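You operate a simulated robot arm through the tools that you are given. There is no shell and no other tool.

The job below is to be done with a simulated robot arm. You get a single attempt, and the scene is never put back.

JOB
Balance the check bench tester to 0.0 ohm on the block marked Check.
Fine: switch it on; lid shut while you balance; then open it and put the block back.

The check looks at the end state, three seconds after you hand in, the way a careful person would. Anything else that was tipped, shoved, dropped, spilled or broken makes it a failure. Lids that push on must go on centred and level and be pressed home; caps that screw on are set level and turned clockwise until they are tight.

ROBOT AND FRAMES
A 7-joint arm with a two-finger parallel gripper, fixed in place. Base frame: the origin is at the foot of the arm, x ahead of it, y to its left, z up; the work surface is at about z = 80. Units: cm, degrees, N and s.
With the tool pointing down near the work surface it reaches from about 10 to 66 cm from the base axis. Its first joint turns from -66.0 to 66.0 degrees. Payload 1.57 kg.
The tool frame sits at the grasp point between the pads (the TCP): z along the fingers, y along the line on which they close. The tips reach 3 cm beyond it. The gripper opens to 8 cm. The fingers are 1.7 cm wide and 1.2 cm thick; the gripper's body (4 by 8.2 cm) begins 8 cm behind the TCP.
Orientation is that of the tool frame in the base frame, as [roll, pitch, yaw] about the fixed x, y, z axes, in that order (R = Rz(yaw) Ry(pitch) Rx(roll)). With the fingers straight down and closing along the base's y, the tool's x points along the base's -x, its y along +y and its z along -z.

CONTROLS
- The arm moves only by the tool apply_moves. Its argument "targets" is one flat list of numbers, 7 for each row, row after row: the turn, a rotation vector about the base's x, y, z in units of 8 degrees (1.0 is 8 degrees), then the shift along the base's x, y, z in units of 25 mm (1.0 is 25 mm), then the closure, from 0 (fully open) to 1 (shut). In form: [wx, wy, wz, tx, ty, tz, claw, wx, wy, wz, tx, ty, tz, claw, ...]. A call has 1 to 20 rows; each row shifts and turns the commanded pose from where the row before left it. A call with a number of a shift or a turn outside -1 to 1 is refused whole. Each row takes 0.2 s and may step no farther than 5 cm and 8.6 degrees from the row before; otherwise, or with a gripper value out of range, the whole call is refused. A pose out of reach is approached as far as the arm can. The call stops where the force on the tool passes 40 N (or 10 N more than at its start, if that is more) or the arm is blocked; 0.2 s more then pass. The fingers move at their own pace (about 7.2 cm/s each) and stop on an object; they squeeze with about 32 N. The grip force told is the motor's: it shows also when the fingers shut on nothing. Time passes only in rows, and 0.2 s behind the last, so rows that do not move let the fingers close. The reply holds the time, the measured pose of the TCP, the force on the tool along the base axes, the opening and the grip force, in the units named above and with some noise, with the torque about the TCP (base axes, N m) and any sound that the robot's microphone picked up.
- Cameras (640 x 400 px; columns grow to the right, rows downward): "scene" is fixed at [4.27, 42.23, 142.4]; the picture's right is [-0.88, -0.48, 0.00], its down [-0.28, 0.51, -0.82] and it looks along [0.39, -0.72, -0.58] (base axes); focal length 346 px, centre (320, 200). "wrist" rides on the gripper at [7.2, -0.7, -12.2] in the tool frame; the picture's right is [0.09, 1.00, 0.00], its down [-0.84, 0.08, -0.54] and it looks along [-0.54, 0.05, 0.84] (tool axes); focal length 238 px, centre (320, 200). There is no depth. A picture from a camera that has moved, and an enlarged one, comes with that camera's place and axes in the base frame and with its lens.
- camera(camera): a new picture of that camera. The clock stands still meanwhile.
- zoom(camera, box): a new picture of the part [left, top, right, bottom] of that camera's present view, enlarged. The clock stands still meanwhile.
- job_done(): hands the job in; it is judged then, once.

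Nothing tells you positions but the pictures and the camera data. Unless the task says otherwise, let go and move clear before handing in.

The tools are called after "Call:" by a JSON object that holds its "name" and its "arguments". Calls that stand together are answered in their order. apply_moves: Moves the arm, as the interface text tells. Its arguments: {"type":"object","properties":{"targets":{"type":"array","items":{"type":"number"}}},"required":["targets"]} The other tools are called the same way: camera (camera) takes a picture; zoom (camera, box) takes an enlarged picture of a part of a camera's view; job_done () hands the job in.

At the start:

```text
clock: 0.0
ee_pos: [43.92, -3.59, 109.19]
ee_rot: [179.9, 0.0, 180.0]
wrist_force: [0.2, 1.2, 0.7]
torque: [0.02, -0.01, 0.02]
finger_gap: 7.99
gripper_force: 0.0
```

scene: 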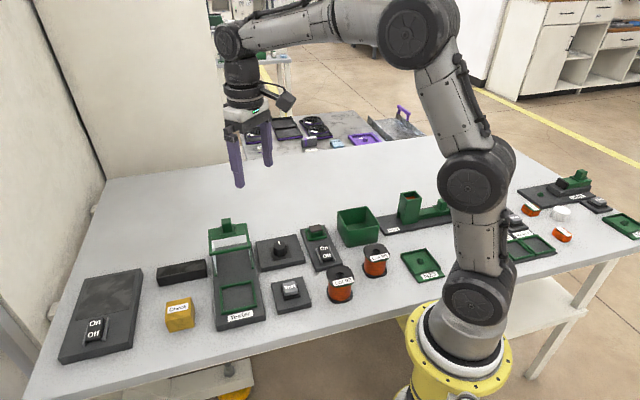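
wrist: 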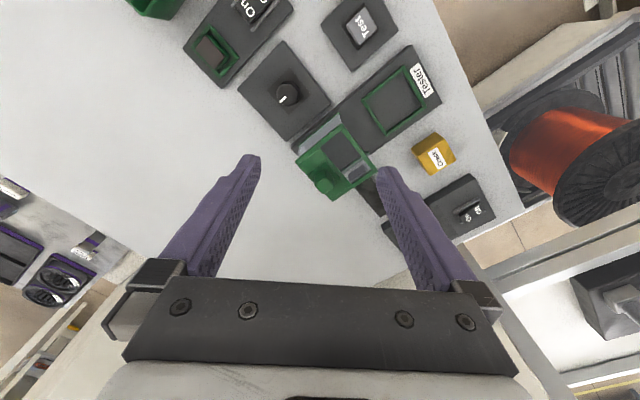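

I see a tester with an open lid, a yellow block marked Check, a knob box, a Test button and On/Off switches. I'll look closer before moving.

Call:
{"name": "zoom", "arguments": {"camera": "scene", "box": [140, 200, 360, 340]}}

Call:
{"name": "zoom", "arguments": {"camera": "scene", "box": [40, 240, 220, 380]}}

Call:
{"name": "zoom", "arguments": {"camera": "wrist", "box": [180, 0, 520, 260]}}

Call:
{"name": "zoom", "arguments": {"camera": "scene", "box": [330, 160, 640, 300]}}

```text
2.86 times, centred on (250, 270) of scene
camera zoom: at [4.27, 42.23, 142.4], right [-0.88, -0.48, 0.0], down [-0.28, 0.51, -0.82], along [0.39, -0.72, -0.58], focal length 990 px, centre (520, 0)
```

zoom: 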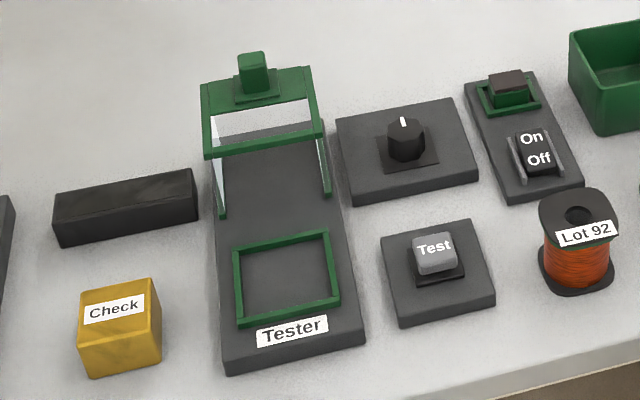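

```text
2.86 times, centred on (130, 310) of scene
camera zoom: at [4.27, 42.23, 142.4], right [-0.88, -0.48, 0.0], down [-0.28, 0.51, -0.82], along [0.39, -0.72, -0.58], focal length 990 px, centre (863, -114)
```

zoom: 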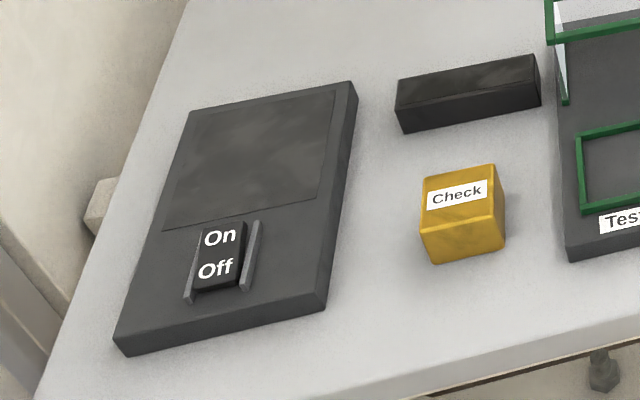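

```text
1.54 times, centred on (350, 130) of wrist
camera zoom: at [36.82, -4.3, 121.44], right [-0.09, 1.0, 0.0], down [0.84, 0.08, 0.54], along [0.54, 0.05, -0.84], focal length 367 px, centre (274, 308)
```

zoom: 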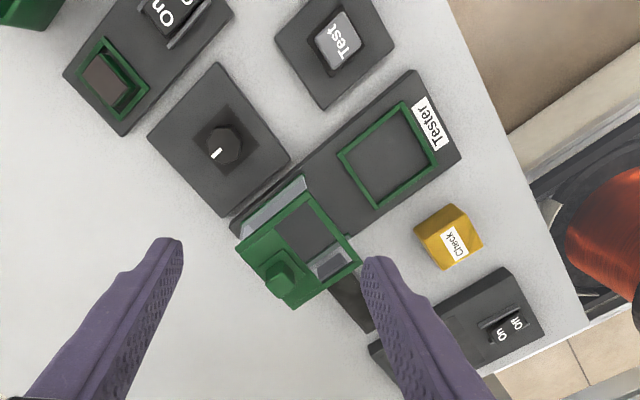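

```text
2.06 times, centred on (485, 230) of scene
camera zoom: at [4.27, 42.23, 142.4], right [-0.88, -0.48, 0.0], down [-0.28, 0.51, -0.82], along [0.39, -0.72, -0.58], focal length 715 px, centre (-21, 138)
```

zoom: 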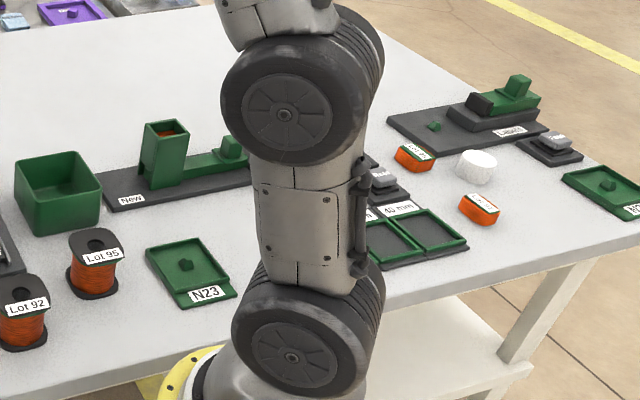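

The tester's long axis runs roughly at -48° in the base frame, its lid seems raised at the back, and the Check block is near (50, 17). I'll turn the wrist along that axis and look closer.

Call:
{"name": "apply_moves", "arguments": {"targets": [0, 0, -1, -0.19, 0.9, -0.4, 0, 0, 0, -1, -0.19, 0.9, -0.4, 0, 0, 0, -1, -0.19, 0.9, -0.4, 0, 0, 0, -1, -0.19, 0.9, -0.4, 0, 0, 0, -1, -0.19, 0.9, -0.4, 0, 0, 0, -1, -0.19, 0.9, -0.4, 0, 0, 0, 0, 0, 0, 0, 0]}}

Call:
{"name": "camera", "arguments": {"camera": "wrist"}}

Call:
{"name": "camera", "arguments": {"camera": "scene"}}

```text
clock: 1.6
ee_pos: [41.05, 9.79, 103.26]
ee_rot: [180.0, 0.0, 131.9]
wrist_force: [-0.2, 0.3, -0.2]
torque: [-0.01, 0.02, 0.02]
finger_gap: 7.98
gripper_force: 0.0
```

```text
taken
camera wrist: at [35.84, 14.82, 115.47], right [0.68, 0.73, 0.0], down [0.62, -0.57, 0.54], along [0.4, -0.37, -0.84], focal length 238 px, centre (320, 200)
```

wrist: 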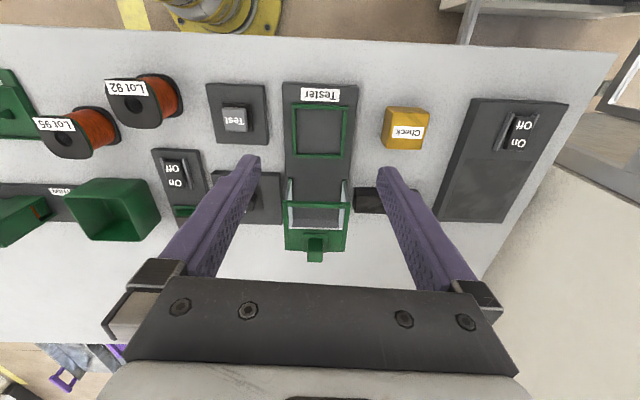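

```text
taken
```

scene: 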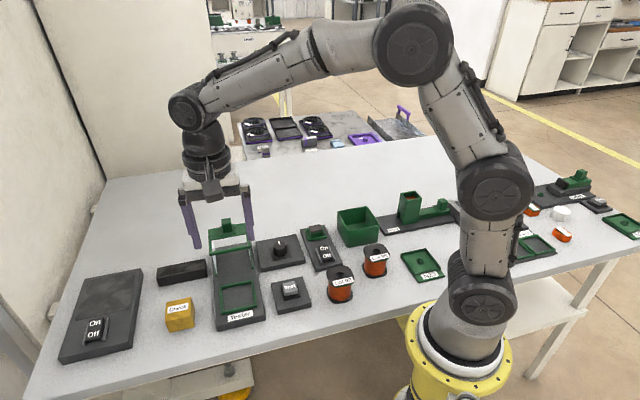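

The camera is now lined up with the tester, with the knob box left, Check block right and a dark display bar to the right of the lid. I'll zoom in on the details.

Call:
{"name": "zoom", "arguments": {"camera": "wrist", "box": [240, 70, 400, 270]}}

Call:
{"name": "zoom", "arguments": {"camera": "wrist", "box": [140, 70, 300, 230]}}

Call:
{"name": "zoom", "arguments": {"camera": "scene", "box": [190, 200, 350, 330]}}

```text
2.00 times, centred on (320, 170) of wrist
camera zoom: at [35.84, 14.82, 115.47], right [0.68, 0.73, 0.0], down [0.62, -0.57, 0.54], along [0.4, -0.37, -0.84], focal length 477 px, centre (320, 260)
```

zoom: 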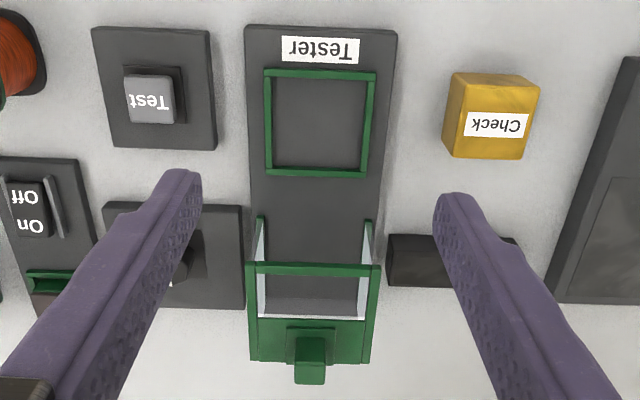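

```text
2.50 times, centred on (220, 150) of wrist
camera zoom: at [35.84, 14.82, 115.47], right [0.68, 0.73, 0.0], down [0.62, -0.57, 0.54], along [0.4, -0.37, -0.84], focal length 596 px, centre (570, 325)
```

zoom: 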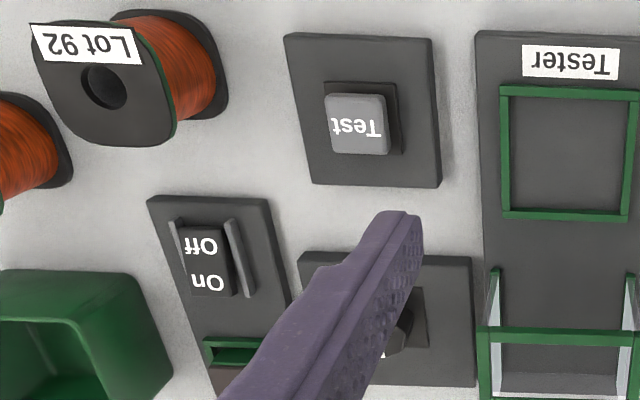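

```text
3.08 times, centred on (270, 265) of scene
camera zoom: at [4.26, 42.23, 142.4], right [-0.88, -0.48, 0.0], down [-0.28, 0.51, -0.82], along [0.39, -0.72, -0.58], focal length 1066 px, centre (474, 0)
```

zoom: 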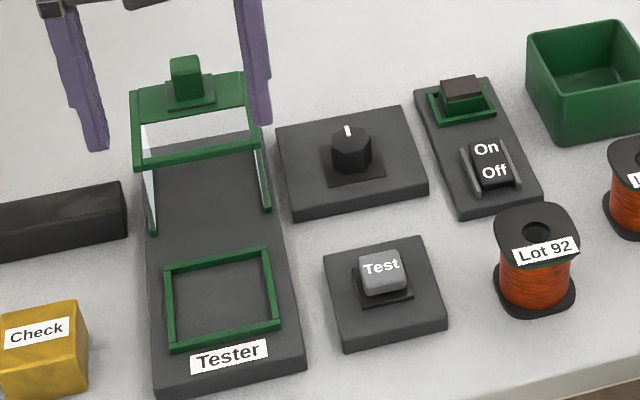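

The lid may be a hood standing on the rear of the tester, but I can't tell yet whether it slides or hinges. I'll swing around and look at it from the side.

Call:
{"name": "apply_moves", "arguments": {"targets": [0, 0, 1, 0, -0.585, 0, 0, 0, 0, 1, 0, -0.585, 0, 0, 0, 0, 1, 0, -0.585, 0, 0, 0, 0, 1, 0, -0.585, 0, 0, 0, 0, 1, 0, -0.585, 0, 0, 0, 0, 1, 0, -0.585, 0, 0, 0, 0, 1, 0, -0.585, 0, 0, 0, 0, 1, 0, -0.585, 0, 0, 0, 0, 1, 0, -0.585, 0, 0, 0, 0, 1, 0, -0.585, 0, 0, 0, 0, 1, 0, -0.585, 0, 0, 0.73, -0.68, 0, -0.2, -0.2, -0.6, 0, 0.73, -0.68, 0, -0.2, -0.2, -0.6, 0, 0.73, -0.68, 0, -0.2, -0.2, -0.6, 0, 0, 0, 0, 0, 0, 0, 0]}}

Call:
{"name": "camera", "arguments": {"camera": "wrist"}}

Call:
{"name": "camera", "arguments": {"camera": "scene"}}

```text
clock: 4.8
ee_pos: [39.61, -7.61, 98.83]
ee_rot: [176.9, 23.8, -140.6]
wrist_force: [-0.4, 0.5, -0.6]
torque: [0.04, 0.0, 0.05]
finger_gap: 8.0
gripper_force: 0.1
```

```text
taken
camera wrist: at [31.54, -15.95, 107.0], right [-0.71, 0.7, 0.01], down [0.39, 0.38, 0.84], along [0.58, 0.6, -0.55], focal length 238 px, centre (320, 200)
```

wrist: 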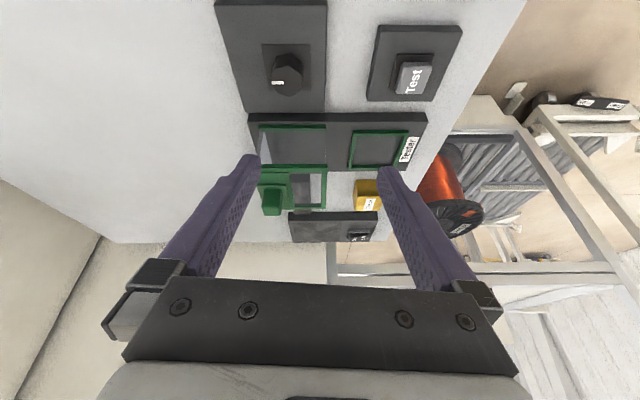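

```text
taken
```

scene: 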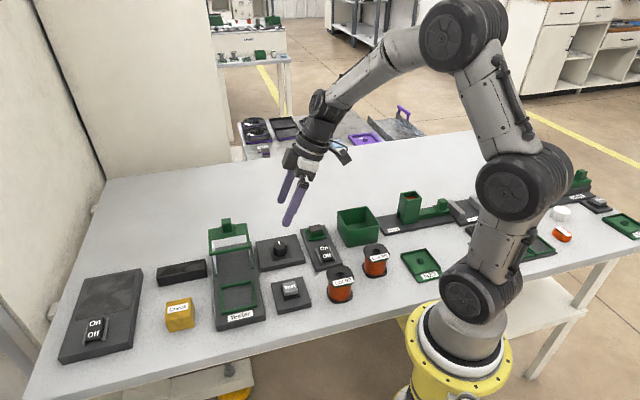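

From the side (image upside down), I can see the lid above the tester. Zooming in on it.

Call:
{"name": "zoom", "arguments": {"camera": "wrist", "box": [230, 90, 450, 250]}}

Call:
{"name": "zoom", "arguments": {"camera": "scene", "box": [190, 210, 280, 270]}}

```text
2.50 times, centred on (340, 170) of wrist
camera zoom: at [31.54, -15.95, 107.0], right [-0.71, 0.7, 0.01], down [0.39, 0.38, 0.84], along [0.58, 0.6, -0.55], focal length 596 px, centre (270, 275)
```

zoom: 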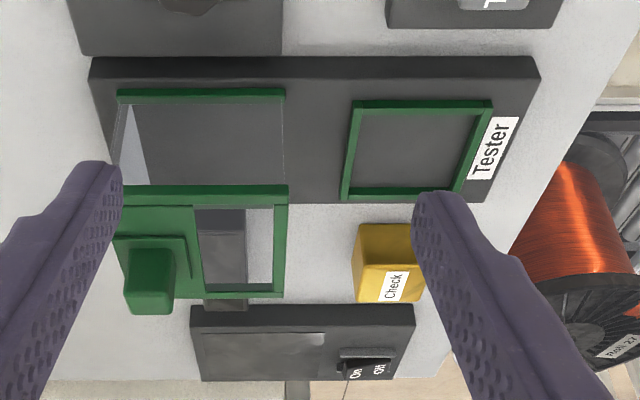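

```text
6.67 times, centred on (235, 240) of scene
camera zoom: at [4.27, 42.23, 142.4], right [-0.88, -0.48, 0.0], down [-0.28, 0.51, -0.82], along [0.39, -0.72, -0.58], focal length 2310 px, centre (887, -67)
```

zoom: 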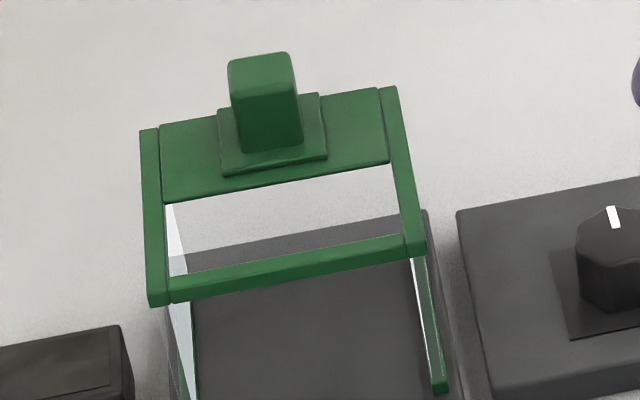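

The lid is a glass-walled hood standing at the back of the plate with a handle on top, so it probably slides forward over the green nest. Next I'll look closer at the switch, the knob and the Test button.

Call:
{"name": "apply_moves", "arguments": {"targets": [-0.73, 0.68, 0, -0.8, -0.45, 0, 0, -0.73, 0.68, 0, -0.8, -0.45, 0, 0, -0.73, 0.68, 0, -0.8, -0.45, 0, 0, 0, 0, 0, 0, 0, -0.8, 0, 0, 0, 0, 0, 0, 0, 0]}}

Call:
{"name": "camera", "arguments": {"camera": "wrist"}}

Call:
{"name": "zoom", "arguments": {"camera": "wrist", "box": [160, 0, 480, 200]}}

```text
clock: 6.0
ee_pos: [33.61, -11.09, 96.67]
ee_rot: [180.0, -0.1, -140.0]
wrist_force: [0.7, -0.1, 0.4]
torque: [0.02, -0.01, 0.01]
finger_gap: 8.01
gripper_force: 0.0
```

```text
taken
camera wrist: at [28.52, -16.17, 108.91], right [-0.71, 0.7, 0.0], down [0.59, 0.6, 0.54], along [0.38, 0.38, -0.84], focal length 238 px, centre (320, 200)
```

wrist: 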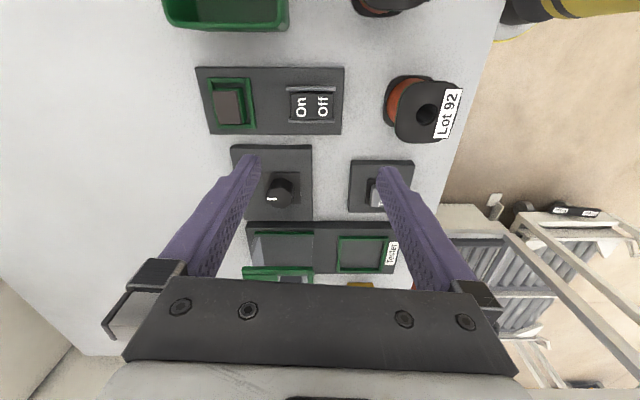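

```text
2.00 times, centred on (320, 100) of wrist
camera zoom: at [28.52, -16.17, 108.91], right [-0.71, 0.7, 0.0], down [0.59, 0.6, 0.54], along [0.38, 0.38, -0.84], focal length 477 px, centre (320, 400)
```

zoom: 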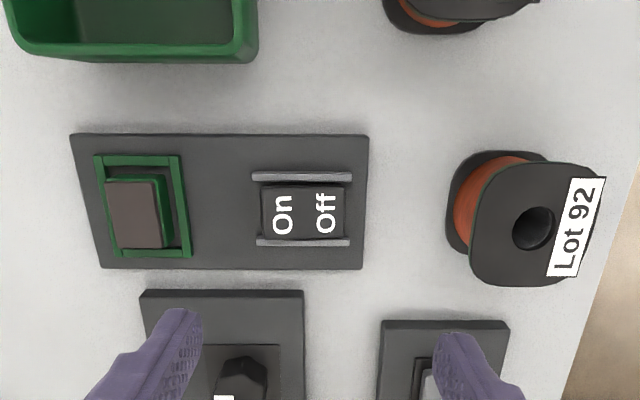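

The near switch's rocker sits at about (32.8, -13.2), with its On end toward -y. I'll check which way each rocker is tipped and look at the block on the far end of this plate.

Call:
{"name": "zoom", "arguments": {"camera": "scene", "box": [295, 215, 355, 275]}}

Call:
{"name": "zoom", "arguments": {"camera": "scene", "box": [60, 300, 130, 360]}}

Call:
{"name": "zoom", "arguments": {"camera": "scene", "box": [145, 250, 225, 300]}}

Call:
{"name": "zoom", "arguments": {"camera": "wrist", "box": [190, 60, 350, 140]}}

```text
6.67 times, centred on (325, 245) of scene
camera zoom: at [4.27, 42.23, 142.4], right [-0.88, -0.48, 0.0], down [-0.28, 0.51, -0.82], along [0.39, -0.72, -0.58], focal length 2310 px, centre (287, -100)
```

zoom: 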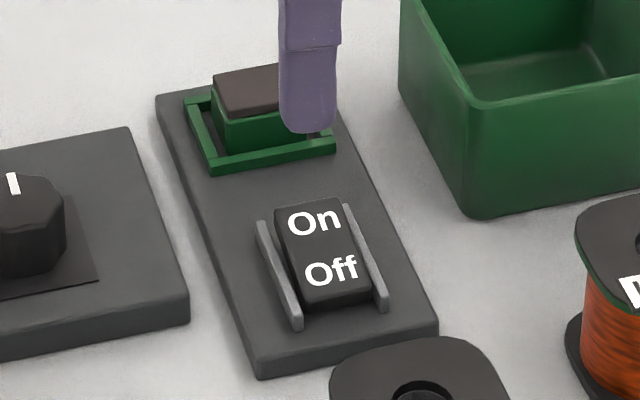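

```text
6.67 times, centred on (95, 330) of scene
camera zoom: at [4.27, 42.23, 142.4], right [-0.88, -0.48, 0.0], down [-0.28, 0.51, -0.82], along [0.39, -0.72, -0.58], focal length 2310 px, centre (1820, -667)
```

zoom: 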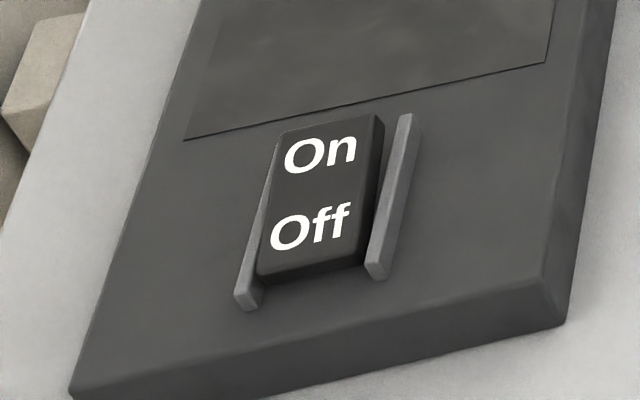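

```text
8.00 times, centred on (185, 275) of scene
camera zoom: at [4.27, 42.23, 142.4], right [-0.88, -0.48, 0.0], down [-0.28, 0.51, -0.82], along [0.39, -0.72, -0.58], focal length 2772 px, centre (1400, -400)
```

zoom: 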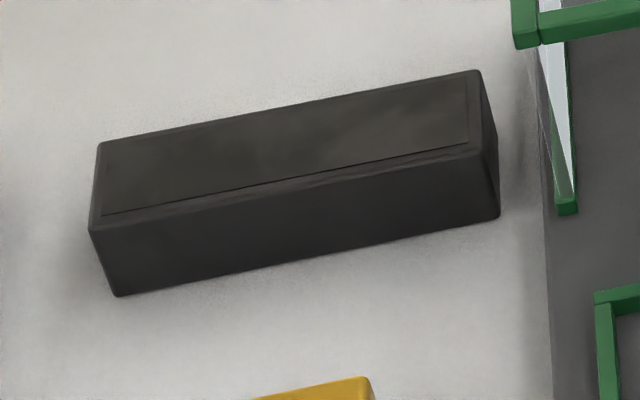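

```text
4.00 times, centred on (270, 100) of wrist
camera zoom: at [28.52, -16.17, 108.91], right [-0.71, 0.7, 0.0], down [0.59, 0.6, 0.54], along [0.38, 0.38, -0.84], focal length 953 px, centre (520, 600)
```

zoom: 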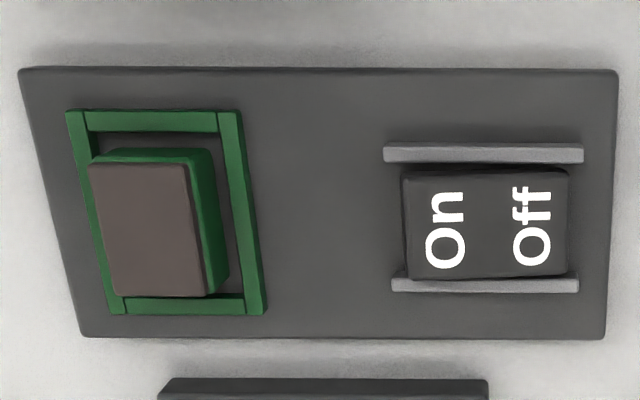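

Both rockers look the same. The near switch is within reach and belongs with this cluster, while the far-left one is beyond reach and looks like another device. I'll close the fingers and come down over the near rocker's On end.

Call:
{"name": "apply_moves", "arguments": {"targets": [0, 0, 0, 0.06, -0.62, 0, 1, 0, 0, 0, 0.06, -0.62, 0, 1, 0, 0, 0, 0, 0, 0, 1, 0, 0, 0, 0, 0, -0.9, 1, 0, 0, 0, 0, 0, -0.9, 1, 0, 0, 0, 0, 0, -0.9, 1, 0, 0, 0, 0, 0, -0.5, 1, 0, 0, 0, 0, 0, 0, 1]}}

Call:
{"name": "zoom", "arguments": {"camera": "scene", "box": [290, 210, 360, 275]}}

Call:
{"name": "camera", "arguments": {"camera": "wrist"}}

```text
clock: 7.8
ee_pos: [33.86, -14.15, 88.69]
ee_rot: [179.9, 0.1, -139.9]
wrist_force: [0.4, -1.0, 0.2]
torque: [0.01, -0.03, 0.02]
finger_gap: 0.02
gripper_force: 20.9
```

```text
6.15 times, centred on (325, 242) of scene
camera zoom: at [4.27, 42.23, 142.4], right [-0.88, -0.48, 0.0], down [-0.28, 0.51, -0.82], along [0.39, -0.72, -0.58], focal length 2132 px, centre (289, -62)
```

zoom: 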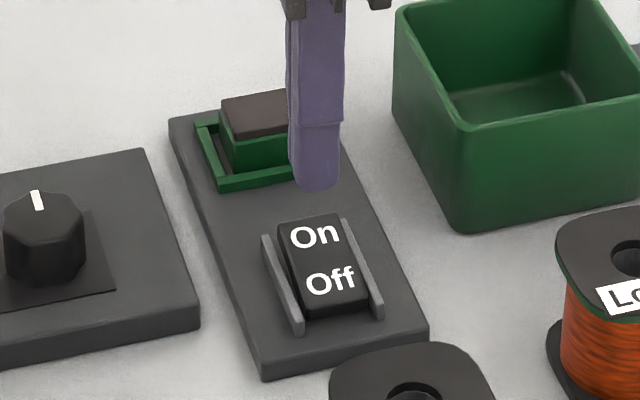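

```text
taken
camera wrist: at [28.84, -19.29, 100.93], right [-0.71, 0.7, 0.0], down [0.59, 0.6, 0.54], along [0.38, 0.39, -0.84], focal length 238 px, centre (320, 200)
```

wrist: 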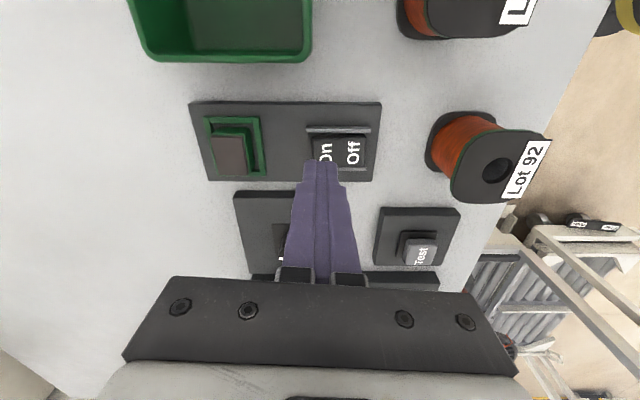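

The fingertips are right above the "On" end. Pressing down gently.

Call:
{"name": "apply_moves", "arguments": {"targets": [0, 0, 0, 0, 0, -0.25, 1, 0, 0, 0, 0, 0, -0.25, 1, 0, 0, 0, 0, 0, -0.2, 1, 0, 0, 0, 0, 0, -0.1, 1, 0, 0, 0, 0, 0, -0.1, 1, 0, 0, 0, 0, 0, -0.1, 1, 0, 0, 0, 0, 0, -0.1, 1, 0, 0, 0, 0, 0, 0, 1]}}

Call:
{"name": "zoom", "arguments": {"camera": "scene", "box": [140, 200, 360, 340]}}

```text
clock: 9.6
ee_pos: [33.93, -14.23, 85.96]
ee_rot: [-180.0, 0.1, -140.1]
wrist_force: [1.4, -0.8, 1.8]
torque: [-0.06, -0.04, 0.0]
finger_gap: 0.0
gripper_force: 21.5
```

```text
2.86 times, centred on (250, 270) of scene
camera zoom: at [4.27, 42.22, 142.4], right [-0.88, -0.48, 0.0], down [-0.28, 0.51, -0.82], along [0.39, -0.72, -0.58], focal length 990 px, centre (520, 0)
```

zoom: 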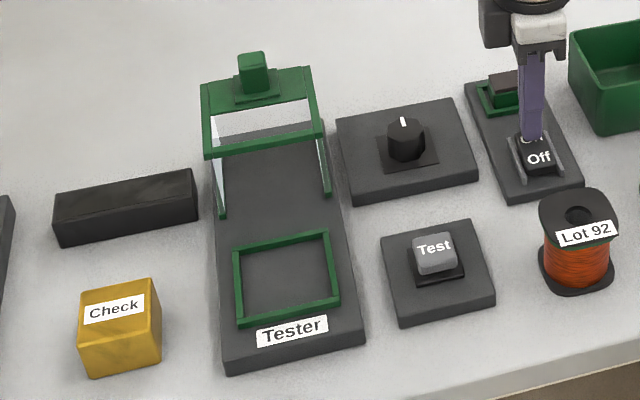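

Contact is just beginning. I'll press a little further.

Call:
{"name": "apply_moves", "arguments": {"targets": [0, 0, 0, 0, 0, -0.06, 1, 0, 0, 0, 0, 0, -0.06, 1, 0, 0, 0, 0, 0, -0.06, 1, 0, 0, 0, 0, 0, -0.06, 1, 0, 0, 0, 0, 0, 0, 1]}}

Call:
{"name": "zoom", "arguments": {"camera": "scene", "box": [140, 200, 360, 340]}}

```text
clock: 10.7
ee_pos: [33.89, -14.28, 85.62]
ee_rot: [-180.0, 0.0, -140.0]
wrist_force: [-3.1, 1.5, 7.5]
torque: [0.03, 0.19, 0.01]
finger_gap: 0.02
gripper_force: 21.2
stopped in row 5: the force on the tool passed its limit at 42 N (the readings are from after the stop); the commanded pose is now the measured one
```

```text
2.86 times, centred on (250, 270) of scene
camera zoom: at [4.25, 42.23, 142.4], right [-0.88, -0.48, 0.0], down [-0.28, 0.51, -0.82], along [0.39, -0.72, -0.58], focal length 990 px, centre (520, 0)
```

zoom: 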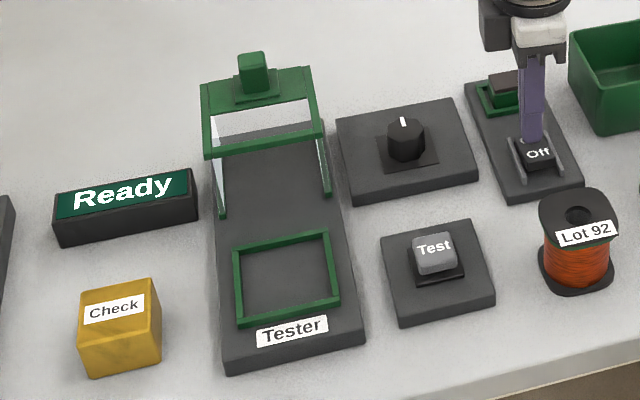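

The display lit up with "Ready", so that was the tester's switch. Now I'll lift, open the gripper and go look at the Check block.

Call:
{"name": "apply_moves", "arguments": {"targets": [0, 0, 0, 0, 0, 0.8, 1, 0, 0, 0, 0, 0, 1, 1, 0, 0, 0, 0, 0, 1, 0.5, 0, 0, 0, 0, 0, 1, 0, 0, 0, -1, 0.2, 0.95, 0.25, 0, 0, 0, -1, 0.2, 0.95, 0.25, 0, 0, 0, -1, 0.2, 0.95, 0.25, 0, 0, 0, -1, 0.2, 0.95, 0.25, 0, 0, 0, -1, 0.2, 0.95, 0.25, 0, 0, 0, -1, 0.2, 0.95, 0.25, 0, 0, 0, -1, 0.2, 0.95, 0.25, 0, 0, 0, -1, 0.2, 0.95, 0.25, 0, 0, 0, -1, 0.2, 0.95, 0, 0, 0, 0, -1, 0.2, 0.95, 0, 0, 0, 0, -1, 0.2, 0.95, 0, 0, 0, 0, 0, 0.2, 0.95, 0, 0, 0, 0, 0, 0.2, 0.95, 0, 0, 0, 0, 0, 0.2, 0.95, 0, 0, 0, 0, 0, 0.2, 0.95, 0, 0, 0, 0, 0, 0.2, 0.95, 0, 0]}}

Call:
{"name": "camera", "arguments": {"camera": "wrist"}}

Call:
{"name": "camera", "arguments": {"camera": "scene"}}

```text
clock: 14.9
ee_pos: [41.93, 23.92, 100.2]
ee_rot: [-179.9, 0.0, 131.9]
wrist_force: [-0.4, -0.2, 0.8]
torque: [0.0, 0.0, 0.01]
finger_gap: 8.01
gripper_force: 0.2
```

```text
taken
camera wrist: at [36.65, 28.88, 112.32], right [0.68, 0.73, 0.0], down [0.62, -0.57, 0.54], along [0.4, -0.37, -0.84], focal length 238 px, centre (320, 200)
```

wrist: 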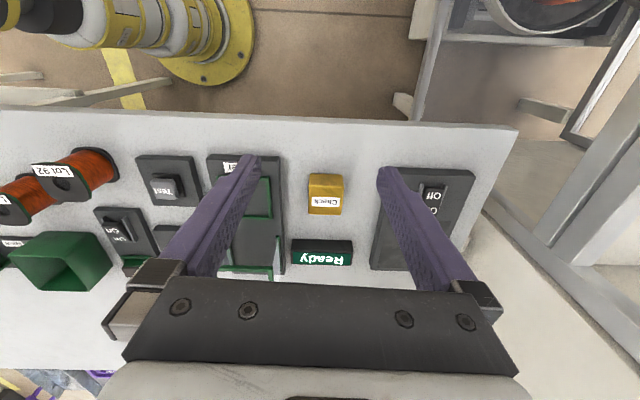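

```text
taken
```

scene: 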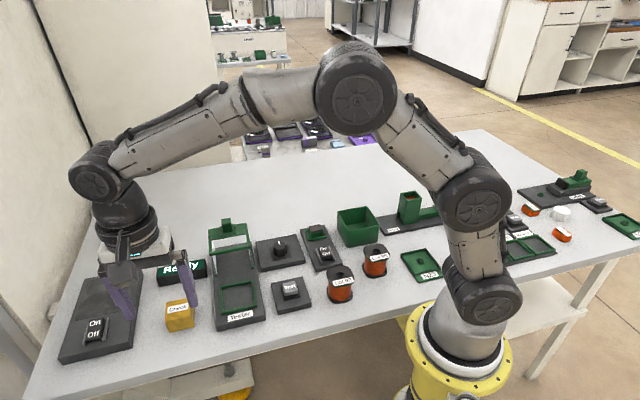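

The block is seen clearly between the fingers. Zooming for exact edges.

Call:
{"name": "zoom", "arguments": {"camera": "wrist", "box": [260, 150, 420, 250]}}

Call:
{"name": "zoom", "arguments": {"camera": "scene", "box": [150, 280, 230, 340]}}

```text
4.00 times, centred on (340, 200) of wrist
camera zoom: at [36.65, 28.88, 112.32], right [0.68, 0.73, 0.0], down [0.62, -0.57, 0.54], along [0.4, -0.37, -0.84], focal length 953 px, centre (240, 200)
```

zoom: 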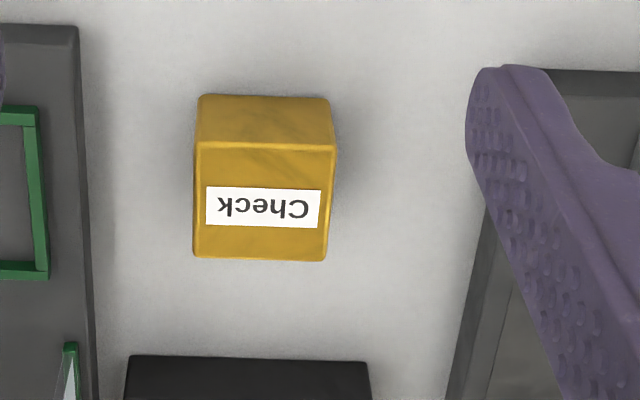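

```text
6.67 times, centred on (190, 310) of scene
camera zoom: at [4.27, 42.23, 142.4], right [-0.88, -0.48, 0.0], down [-0.28, 0.51, -0.82], along [0.39, -0.72, -0.58], focal length 2310 px, centre (1187, -533)
```

zoom: 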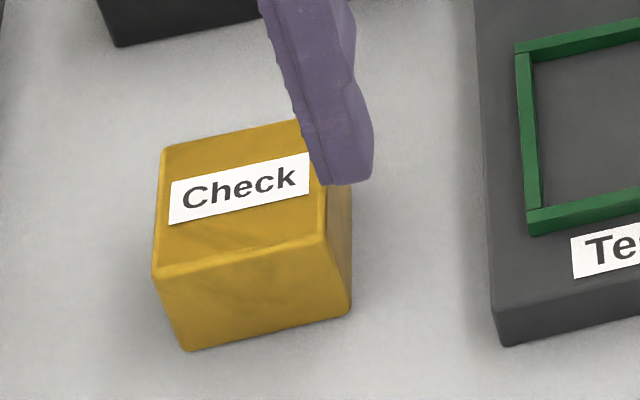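

The block's centre works out to about (50.7, 16.8), turned 45.5°, with its top near z = 84. The nest centre is near (43.25, 7.7) at the same angle. I'll move above the block.

Call:
{"name": "apply_moves", "arguments": {"targets": [0, 0, 0.09, 0.7, -0.57, -0.4, 0, 0, 0, 0.09, 0.7, -0.57, -0.4, 0, 0, 0, 0.09, 0.7, -0.57, -0.4, 0, 0, 0, 0.09, 0.7, -0.57, -0.4, 0, 0, 0, 0.09, 0.7, -0.57, -0.4, 0, 0, 0, 0, 0, 0, 0, 0]}}

Call:
{"name": "camera", "arguments": {"camera": "wrist"}}

Call:
{"name": "zoom", "arguments": {"camera": "scene", "box": [130, 230, 290, 340]}}

```text
clock: 16.3
ee_pos: [50.7, 16.75, 95.18]
ee_rot: [-180.0, 0.0, 135.7]
wrist_force: [0.4, 0.2, -0.2]
torque: [0.0, 0.02, -0.01]
finger_gap: 7.98
gripper_force: 0.0
```

```text
taken
camera wrist: at [45.15, 21.33, 107.3], right [0.63, 0.78, 0.0], down [0.65, -0.53, 0.54], along [0.42, -0.34, -0.84], focal length 238 px, centre (320, 200)
```

wrist: 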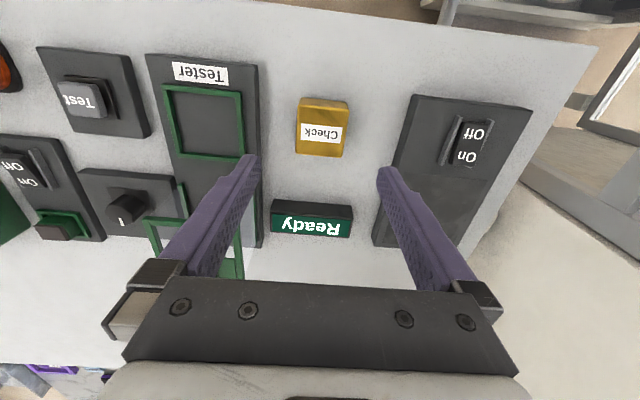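

```text
3.64 times, centred on (210, 285) of scene
camera zoom: at [4.27, 42.23, 142.4], right [-0.88, -0.48, 0.0], down [-0.28, 0.51, -0.82], along [0.39, -0.72, -0.58], focal length 1260 px, centre (720, -109)
```

zoom: 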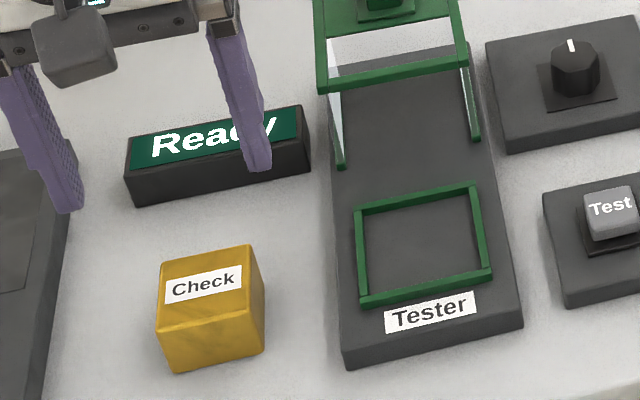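

Call:
{"name": "zoom", "arguments": {"camera": "wrist", "box": [260, 80, 380, 170]}}

Call:
{"name": "zoom", "arguments": {"camera": "wrist", "box": [130, 40, 290, 240]}}

```text
4.44 times, centred on (320, 125) of wrist
camera zoom: at [45.15, 21.33, 107.3], right [0.63, 0.78, 0.0], down [0.65, -0.53, 0.54], along [0.42, -0.34, -0.84], focal length 1059 px, centre (320, 533)
```

zoom: 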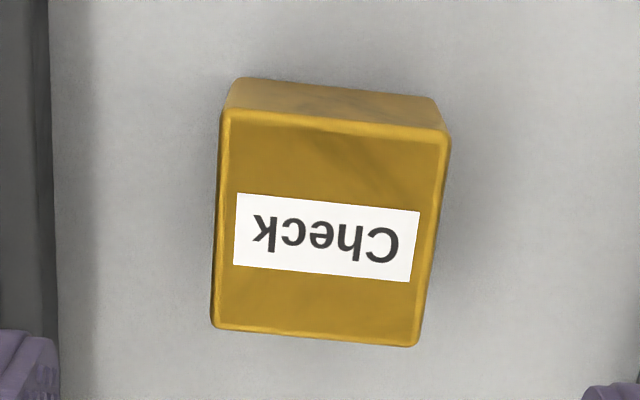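

```text
2.00 times, centred on (210, 140) of wrist
camera zoom: at [45.15, 21.33, 107.3], right [0.63, 0.78, 0.0], down [0.65, -0.53, 0.54], along [0.42, -0.34, -0.84], focal length 477 px, centre (540, 320)
```

zoom: 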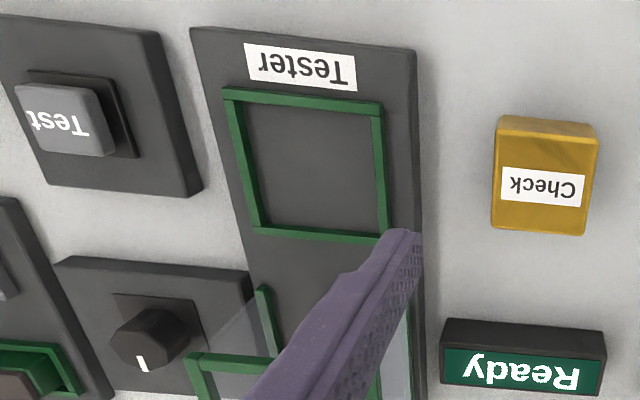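

The refined block centre is (50.84, 16.83) at 45.0°, with a 4.8 cm top face. Descending and gripping it.

Call:
{"name": "apply_moves", "arguments": {"targets": [0, 0, -0.07, 0.06, 0.03, -0.8, 0, 0, 0, 0, 0, 0, -0.9, 0, 0, 0, 0, 0, 0, -0.9, 0, 0, 0, 0, 0, 0, -0.8, 0, 0, 0, 0, 0, 0, -0.5, 0, 0, 0, 0, 0, 0, -0.25, 0, 0, 0, 0, 0, 0, 0, 0, 0, 0, 0, 0, 0, 0, 0.4, 0, 0, 0, 0, 0, 0, 0.7, 0, 0, 0, 0, 0, 0, 1, 0, 0, 0, 0, 0, 0, 1, 0, 0, 0, 0, 0, 0, 1]}}

Call:
{"name": "zoom", "arguments": {"camera": "scene", "box": [130, 230, 290, 340]}}

```text
clock: 18.9
ee_pos: [50.8, 16.9, 84.76]
ee_rot: [-179.9, -0.1, 135.1]
wrist_force: [0.1, 0.5, 0.5]
torque: [-0.01, -0.02, -0.03]
finger_gap: 4.97
gripper_force: 32.7
```

```text
3.64 times, centred on (210, 285) of scene
camera zoom: at [4.27, 42.23, 142.4], right [-0.88, -0.48, 0.0], down [-0.28, 0.51, -0.82], along [0.39, -0.72, -0.58], focal length 1260 px, centre (720, -109)
```

zoom: 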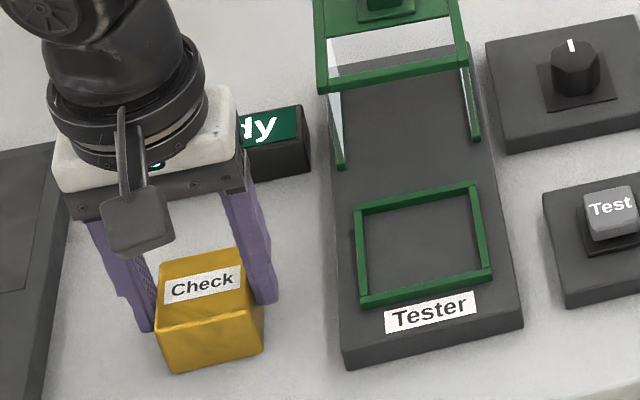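

The block is held at a gap of about 5 cm, with the TCP at (50.8, 16.9, 84.76), which is the pose to put it back at. Lifting and carrying it over the nest at about (43.2, 7.85).

Call:
{"name": "apply_moves", "arguments": {"targets": [0, 0, 0, 0, 0, 0.2, 1, 0, 0, 0, 0, 0, 0.6, 1, 0, 0, 0, 0, 0, 0.8, 1, 0, 0, 0, 0, 0, 0.8, 1, 0, 0, 0, 0, 0, 0.8, 1, 0, 0, 0, -0.5, -0.6, 0, 1, 0, 0, 0, -0.5, -0.6, 0, 1, 0, 0, 0, -0.5, -0.6, 0, 1, 0, 0, 0, -0.5, -0.6, 0, 1, 0, 0, 0, -0.5, -0.6, 0, 1, 0, 0, 0, -0.54, -0.62, 0, 1, 0, 0, 0, 0, 0, 0, 1]}}

Call:
{"name": "camera", "arguments": {"camera": "wrist"}}

Call:
{"name": "zoom", "arguments": {"camera": "scene", "box": [170, 210, 330, 330]}}

```text
clock: 21.5
ee_pos: [43.22, 7.76, 92.78]
ee_rot: [-179.9, -0.1, 135.2]
wrist_force: [-0.3, -0.2, -0.2]
torque: [-0.04, 0.0, -0.01]
finger_gap: 0.0
gripper_force: 21.4
```

```text
taken
camera wrist: at [37.74, 12.45, 104.91], right [0.64, 0.77, 0.0], down [0.65, -0.54, 0.54], along [0.42, -0.35, -0.84], focal length 238 px, centre (320, 200)
```

wrist: 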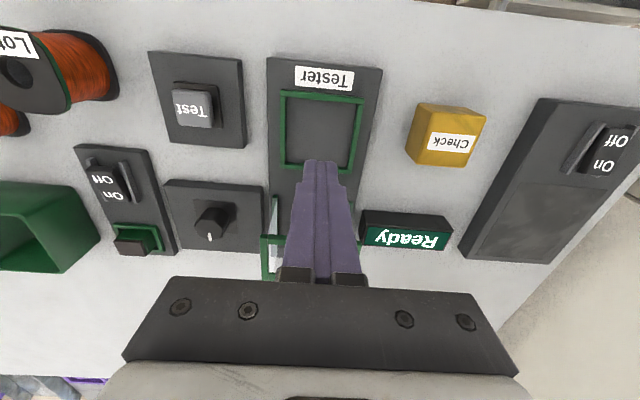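

```text
3.33 times, centred on (250, 270) of scene
camera zoom: at [4.27, 42.23, 142.4], right [-0.88, -0.48, 0.0], down [-0.28, 0.51, -0.82], along [0.39, -0.72, -0.58], focal length 1155 px, centre (553, -33)
```

zoom: 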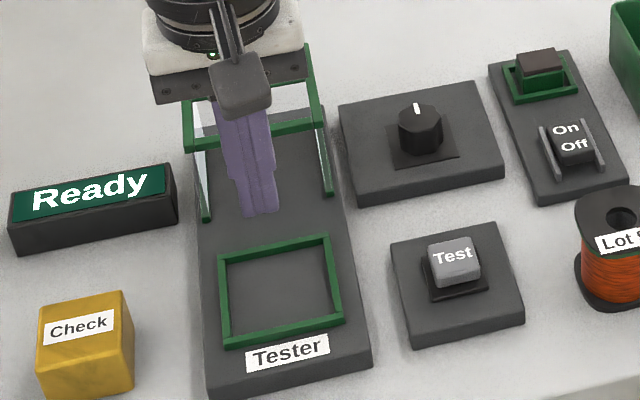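

The fingers are empty: the block slipped out during the lift. I'll check where it is now.

Call:
{"name": "zoom", "arguments": {"camera": "scene", "box": [130, 230, 290, 340]}}

Call:
{"name": "zoom", "arguments": {"camera": "wrist", "box": [380, 80, 510, 190]}}

Call:
{"name": "zoom", "arguments": {"camera": "scene", "box": [150, 280, 230, 340]}}

```text
3.64 times, centred on (210, 285) of scene
camera zoom: at [4.27, 42.23, 142.4], right [-0.88, -0.48, 0.0], down [-0.28, 0.51, -0.82], along [0.39, -0.72, -0.58], focal length 1260 px, centre (720, -109)
```

zoom: 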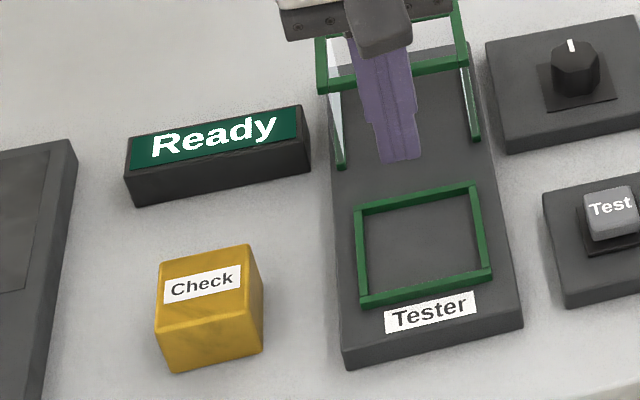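

```text
3.64 times, centred on (445, 135) of wrist
camera zoom: at [37.74, 12.45, 104.91], right [0.64, 0.77, 0.0], down [0.65, -0.54, 0.54], along [0.42, -0.35, -0.84], focal length 867 px, centre (-134, 436)
```

zoom: 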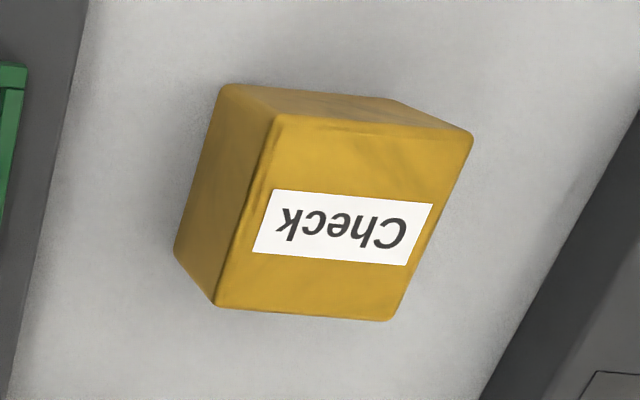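

```text
6.67 times, centred on (190, 310) of scene
camera zoom: at [4.27, 42.23, 142.4], right [-0.88, -0.48, 0.0], down [-0.28, 0.51, -0.82], along [0.39, -0.72, -0.58], focal length 2310 px, centre (1187, -533)
```

zoom: 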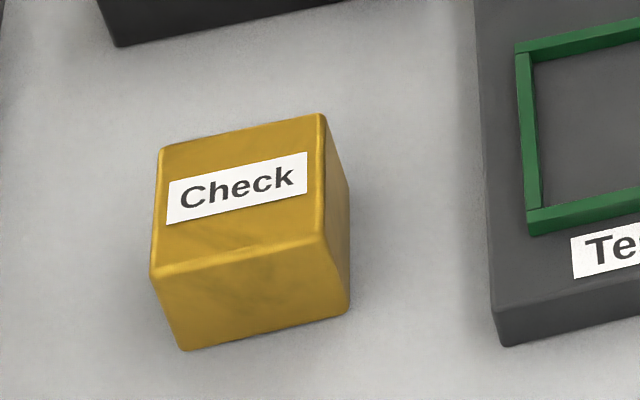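

The block is still upright and essentially where it was, so nothing was harmed. I'll go back, grip it a bit deeper and lift slowly while watching the force.

Call:
{"name": "apply_moves", "arguments": {"targets": [0, 0, 0, 0, 0, 0, 0, 0, 0, 0, 0.507, 0.607, 0, 0, 0, 0, 0, 0.507, 0.607, 0, 0, 0, 0, 0, 0.507, 0.607, 0, 0, 0, 0, 0, 0.507, 0.607, 0, 0, 0, 0, 0, 0.507, 0.607, 0, 0, 0, 0, 0, 0.505, 0.605, 0, 0, 0, 0, 0, 0, 0, 0, 0]}}

Call:
{"name": "zoom", "arguments": {"camera": "wrist", "box": [260, 80, 380, 170]}}

```text
clock: 23.3
ee_pos: [50.79, 17.12, 92.75]
ee_rot: [-179.9, 0.0, 135.1]
wrist_force: [-0.5, -0.5, 0.2]
torque: [-0.01, 0.02, 0.0]
finger_gap: 8.01
gripper_force: 0.0
```

```text
4.44 times, centred on (320, 125) of wrist
camera zoom: at [45.35, 21.66, 104.96], right [0.64, 0.77, 0.0], down [0.65, -0.54, 0.54], along [0.42, -0.35, -0.84], focal length 1059 px, centre (320, 533)
```

zoom: 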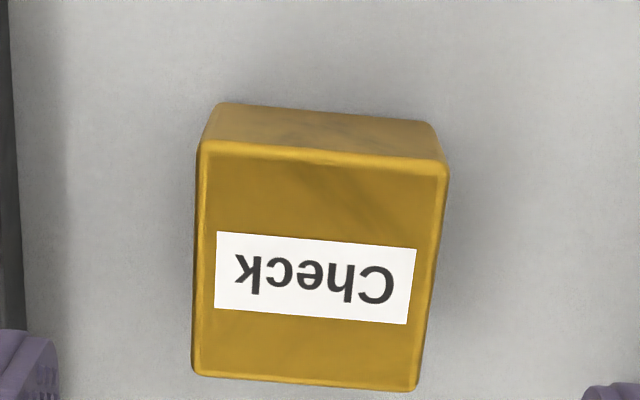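

The block is centred in view at about (50.97, 16.8). Nudging to centre, going down to z = 84.0 this time, gripping, then lifting a few millimetres.

Call:
{"name": "apply_moves", "arguments": {"targets": [0, 0, 0.02, 0.01, -0.1, -0.9, 0, 0, 0, 0, 0, 0, -0.9, 0, 0, 0, 0, 0, 0, -0.9, 0, 0, 0, 0, 0, 0, -0.5, 0, 0, 0, 0, 0, 0, -0.3, 0, 0, 0, 0, 0, 0, 0, 0, 0, 0, 0, 0, 0, 0, 0.4, 0, 0, 0, 0, 0, 0, 1, 0, 0, 0, 0, 0, 0, 1, 0, 0, 0, 0, 0, 0, 1, 0, 0, 0, 0, 0, 0, 1]}}

Call:
{"name": "zoom", "arguments": {"camera": "scene", "box": [150, 270, 230, 340]}}

Call:
{"name": "camera", "arguments": {"camera": "wrist"}}

```text
clock: 25.7
ee_pos: [50.88, 16.67, 84.0]
ee_rot: [180.0, 0.0, 135.2]
wrist_force: [0.9, 1.4, 0.4]
torque: [0.02, -0.1, -0.03]
finger_gap: 4.97
gripper_force: 31.5
```

```text
5.71 times, centred on (190, 305) of scene
camera zoom: at [4.27, 42.23, 142.4], right [-0.88, -0.48, 0.0], down [-0.28, 0.51, -0.82], along [0.39, -0.72, -0.58], focal length 1980 px, centre (1063, -400)
```

zoom: 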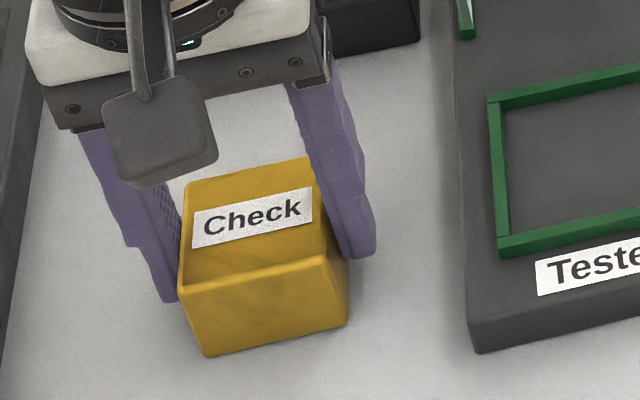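

```text
taken
camera wrist: at [45.36, 21.29, 96.14], right [0.64, 0.77, 0.0], down [0.65, -0.53, 0.54], along [0.42, -0.35, -0.84], focal length 238 px, centre (320, 200)
```

wrist: 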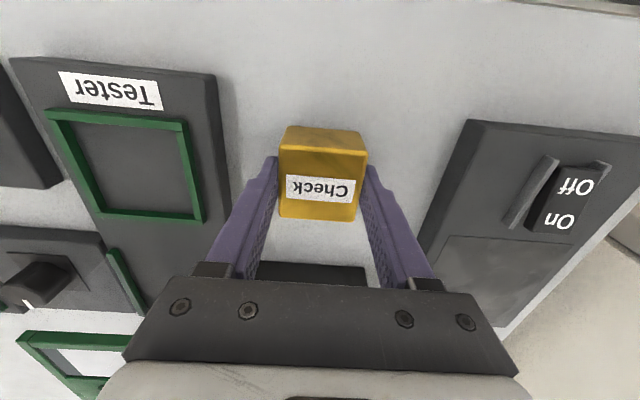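

The grip looks centred, with a gap of 4.97. Lifting very slowly to test it.

Call:
{"name": "apply_moves", "arguments": {"targets": [0, 0, 0, 0, 0, 0.05, 1, 0, 0, 0, 0, 0, 0.05, 1, 0, 0, 0, 0, 0, 0.05, 1, 0, 0, 0, 0, 0, 0.05, 1, 0, 0, 0, 0, 0, 0, 1]}}

Call:
{"name": "zoom", "arguments": {"camera": "scene", "box": [150, 270, 230, 340]}}

```text
clock: 26.9
ee_pos: [50.73, 16.73, 84.46]
ee_rot: [-179.8, 0.0, 135.2]
wrist_force: [0.8, 0.4, -3.6]
torque: [0.01, 0.0, 0.03]
finger_gap: 4.95
gripper_force: 32.0
```

```text
5.71 times, centred on (190, 305) of scene
camera zoom: at [4.27, 42.23, 142.4], right [-0.88, -0.48, 0.0], down [-0.28, 0.51, -0.82], along [0.39, -0.72, -0.58], focal length 1980 px, centre (1063, -400)
```

zoom: 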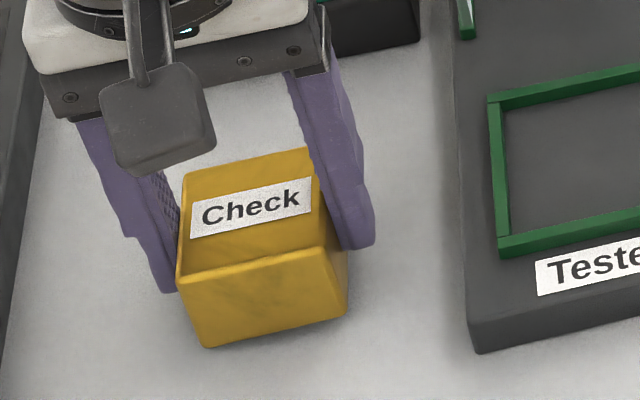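

It's holding: the block is off the table and weighs roughly 3.6 N. Continuing the lift gently.

Call:
{"name": "apply_moves", "arguments": {"targets": [0, 0, 0, 0, 0, 0.08, 1, 0, 0, 0, 0, 0, 0.12, 1, 0, 0, 0, 0, 0, 0.16, 1, 0, 0, 0, 0, 0, 0.2, 1, 0, 0, 0, 0, 0, 0.2, 1, 0, 0, 0, 0, 0, 0.2, 1, 0, 0, 0, 0, 0, 0.2, 1, 0, 0, 0, 0, 0, 0.16, 1, 0, 0, 0, 0, 0, 0.1, 1, 0, 0, 0, 0, 0, 0.05, 1, 0, 0, 0, 0, 0, 0, 1]}}

Call:
{"name": "zoom", "arguments": {"camera": "scene", "box": [130, 230, 290, 340]}}

```text
clock: 29.3
ee_pos: [50.81, 16.57, 88.13]
ee_rot: [-179.9, 0.1, 135.2]
wrist_force: [0.6, -0.5, -2.7]
torque: [-0.03, 0.04, 0.02]
finger_gap: 4.95
gripper_force: 31.8
```

```text
3.64 times, centred on (210, 285) of scene
camera zoom: at [4.27, 42.23, 142.4], right [-0.88, -0.48, 0.0], down [-0.28, 0.51, -0.82], along [0.39, -0.72, -0.58], focal length 1260 px, centre (720, -109)
```

zoom: 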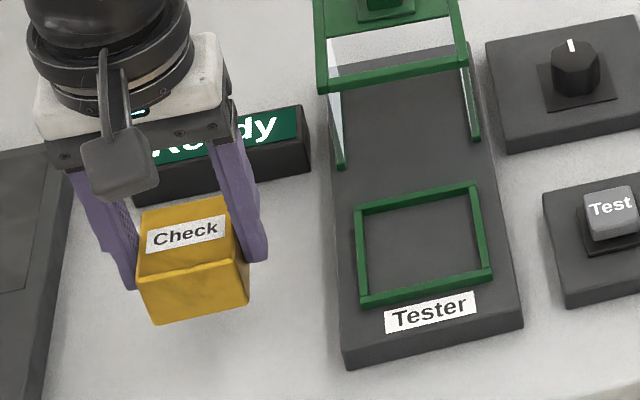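

The block is held securely with about 4 cm of clearance. Now carrying it smoothly to the nest.

Call:
{"name": "apply_moves", "arguments": {"targets": [0, 0, 0, -0.1, -0.117, 0.1, 1, 0, 0, 0, -0.2, -0.233, 0.15, 1, 0, 0, 0, -0.28, -0.327, 0.15, 1, 0, 0, 0, -0.28, -0.327, 0.1, 1, 0, 0, 0, -0.28, -0.327, 0, 1, 0, 0, 0, -0.28, -0.327, 0, 1, 0, 0, 0, -0.28, -0.327, 0, 1, 0, 0, 0, -0.28, -0.327, 0, 1, 0, 0, 0, -0.28, -0.327, 0, 1, 0, 0, 0, -0.28, -0.327, 0, 1, 0, 0, 0, -0.25, -0.292, 0, 1, 0, 0, 0, -0.15, -0.175, 0, 1, 0, 0, 0, -0.1, -0.117, 0, 1, 0, 0, 0, 0, 0, 0, 1]}}

Call:
{"name": "camera", "arguments": {"camera": "wrist"}}

Call:
{"name": "zoom", "arguments": {"camera": "scene", "box": [170, 210, 330, 330]}}

```text
clock: 32.3
ee_pos: [43.23, 7.74, 89.36]
ee_rot: [-179.9, 0.0, 135.2]
wrist_force: [0.0, -0.5, -3.1]
torque: [0.02, -0.02, -0.01]
finger_gap: 4.98
gripper_force: 32.2
```

```text
taken
camera wrist: at [37.72, 12.36, 101.55], right [0.64, 0.77, 0.0], down [0.65, -0.53, 0.54], along [0.42, -0.35, -0.84], focal length 238 px, centre (320, 200)
```

wrist: 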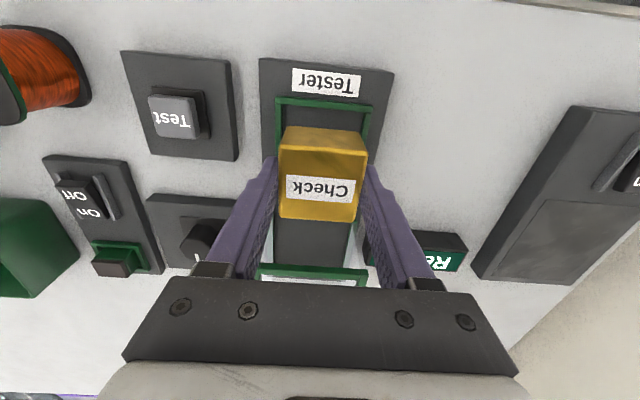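

```text
3.33 times, centred on (250, 270) of scene
camera zoom: at [4.27, 42.23, 142.4], right [-0.88, -0.48, 0.0], down [-0.28, 0.51, -0.82], along [0.39, -0.72, -0.58], focal length 1155 px, centre (553, -33)
```

zoom: 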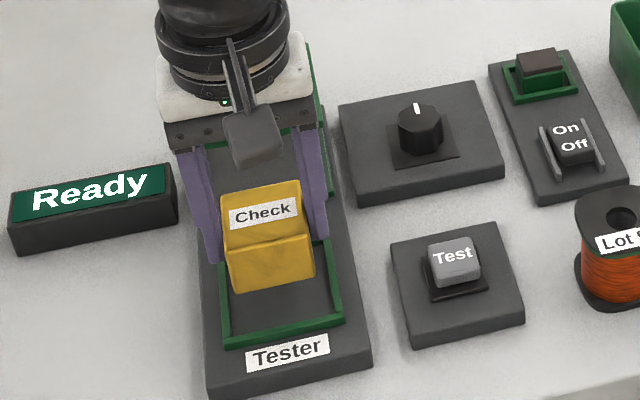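

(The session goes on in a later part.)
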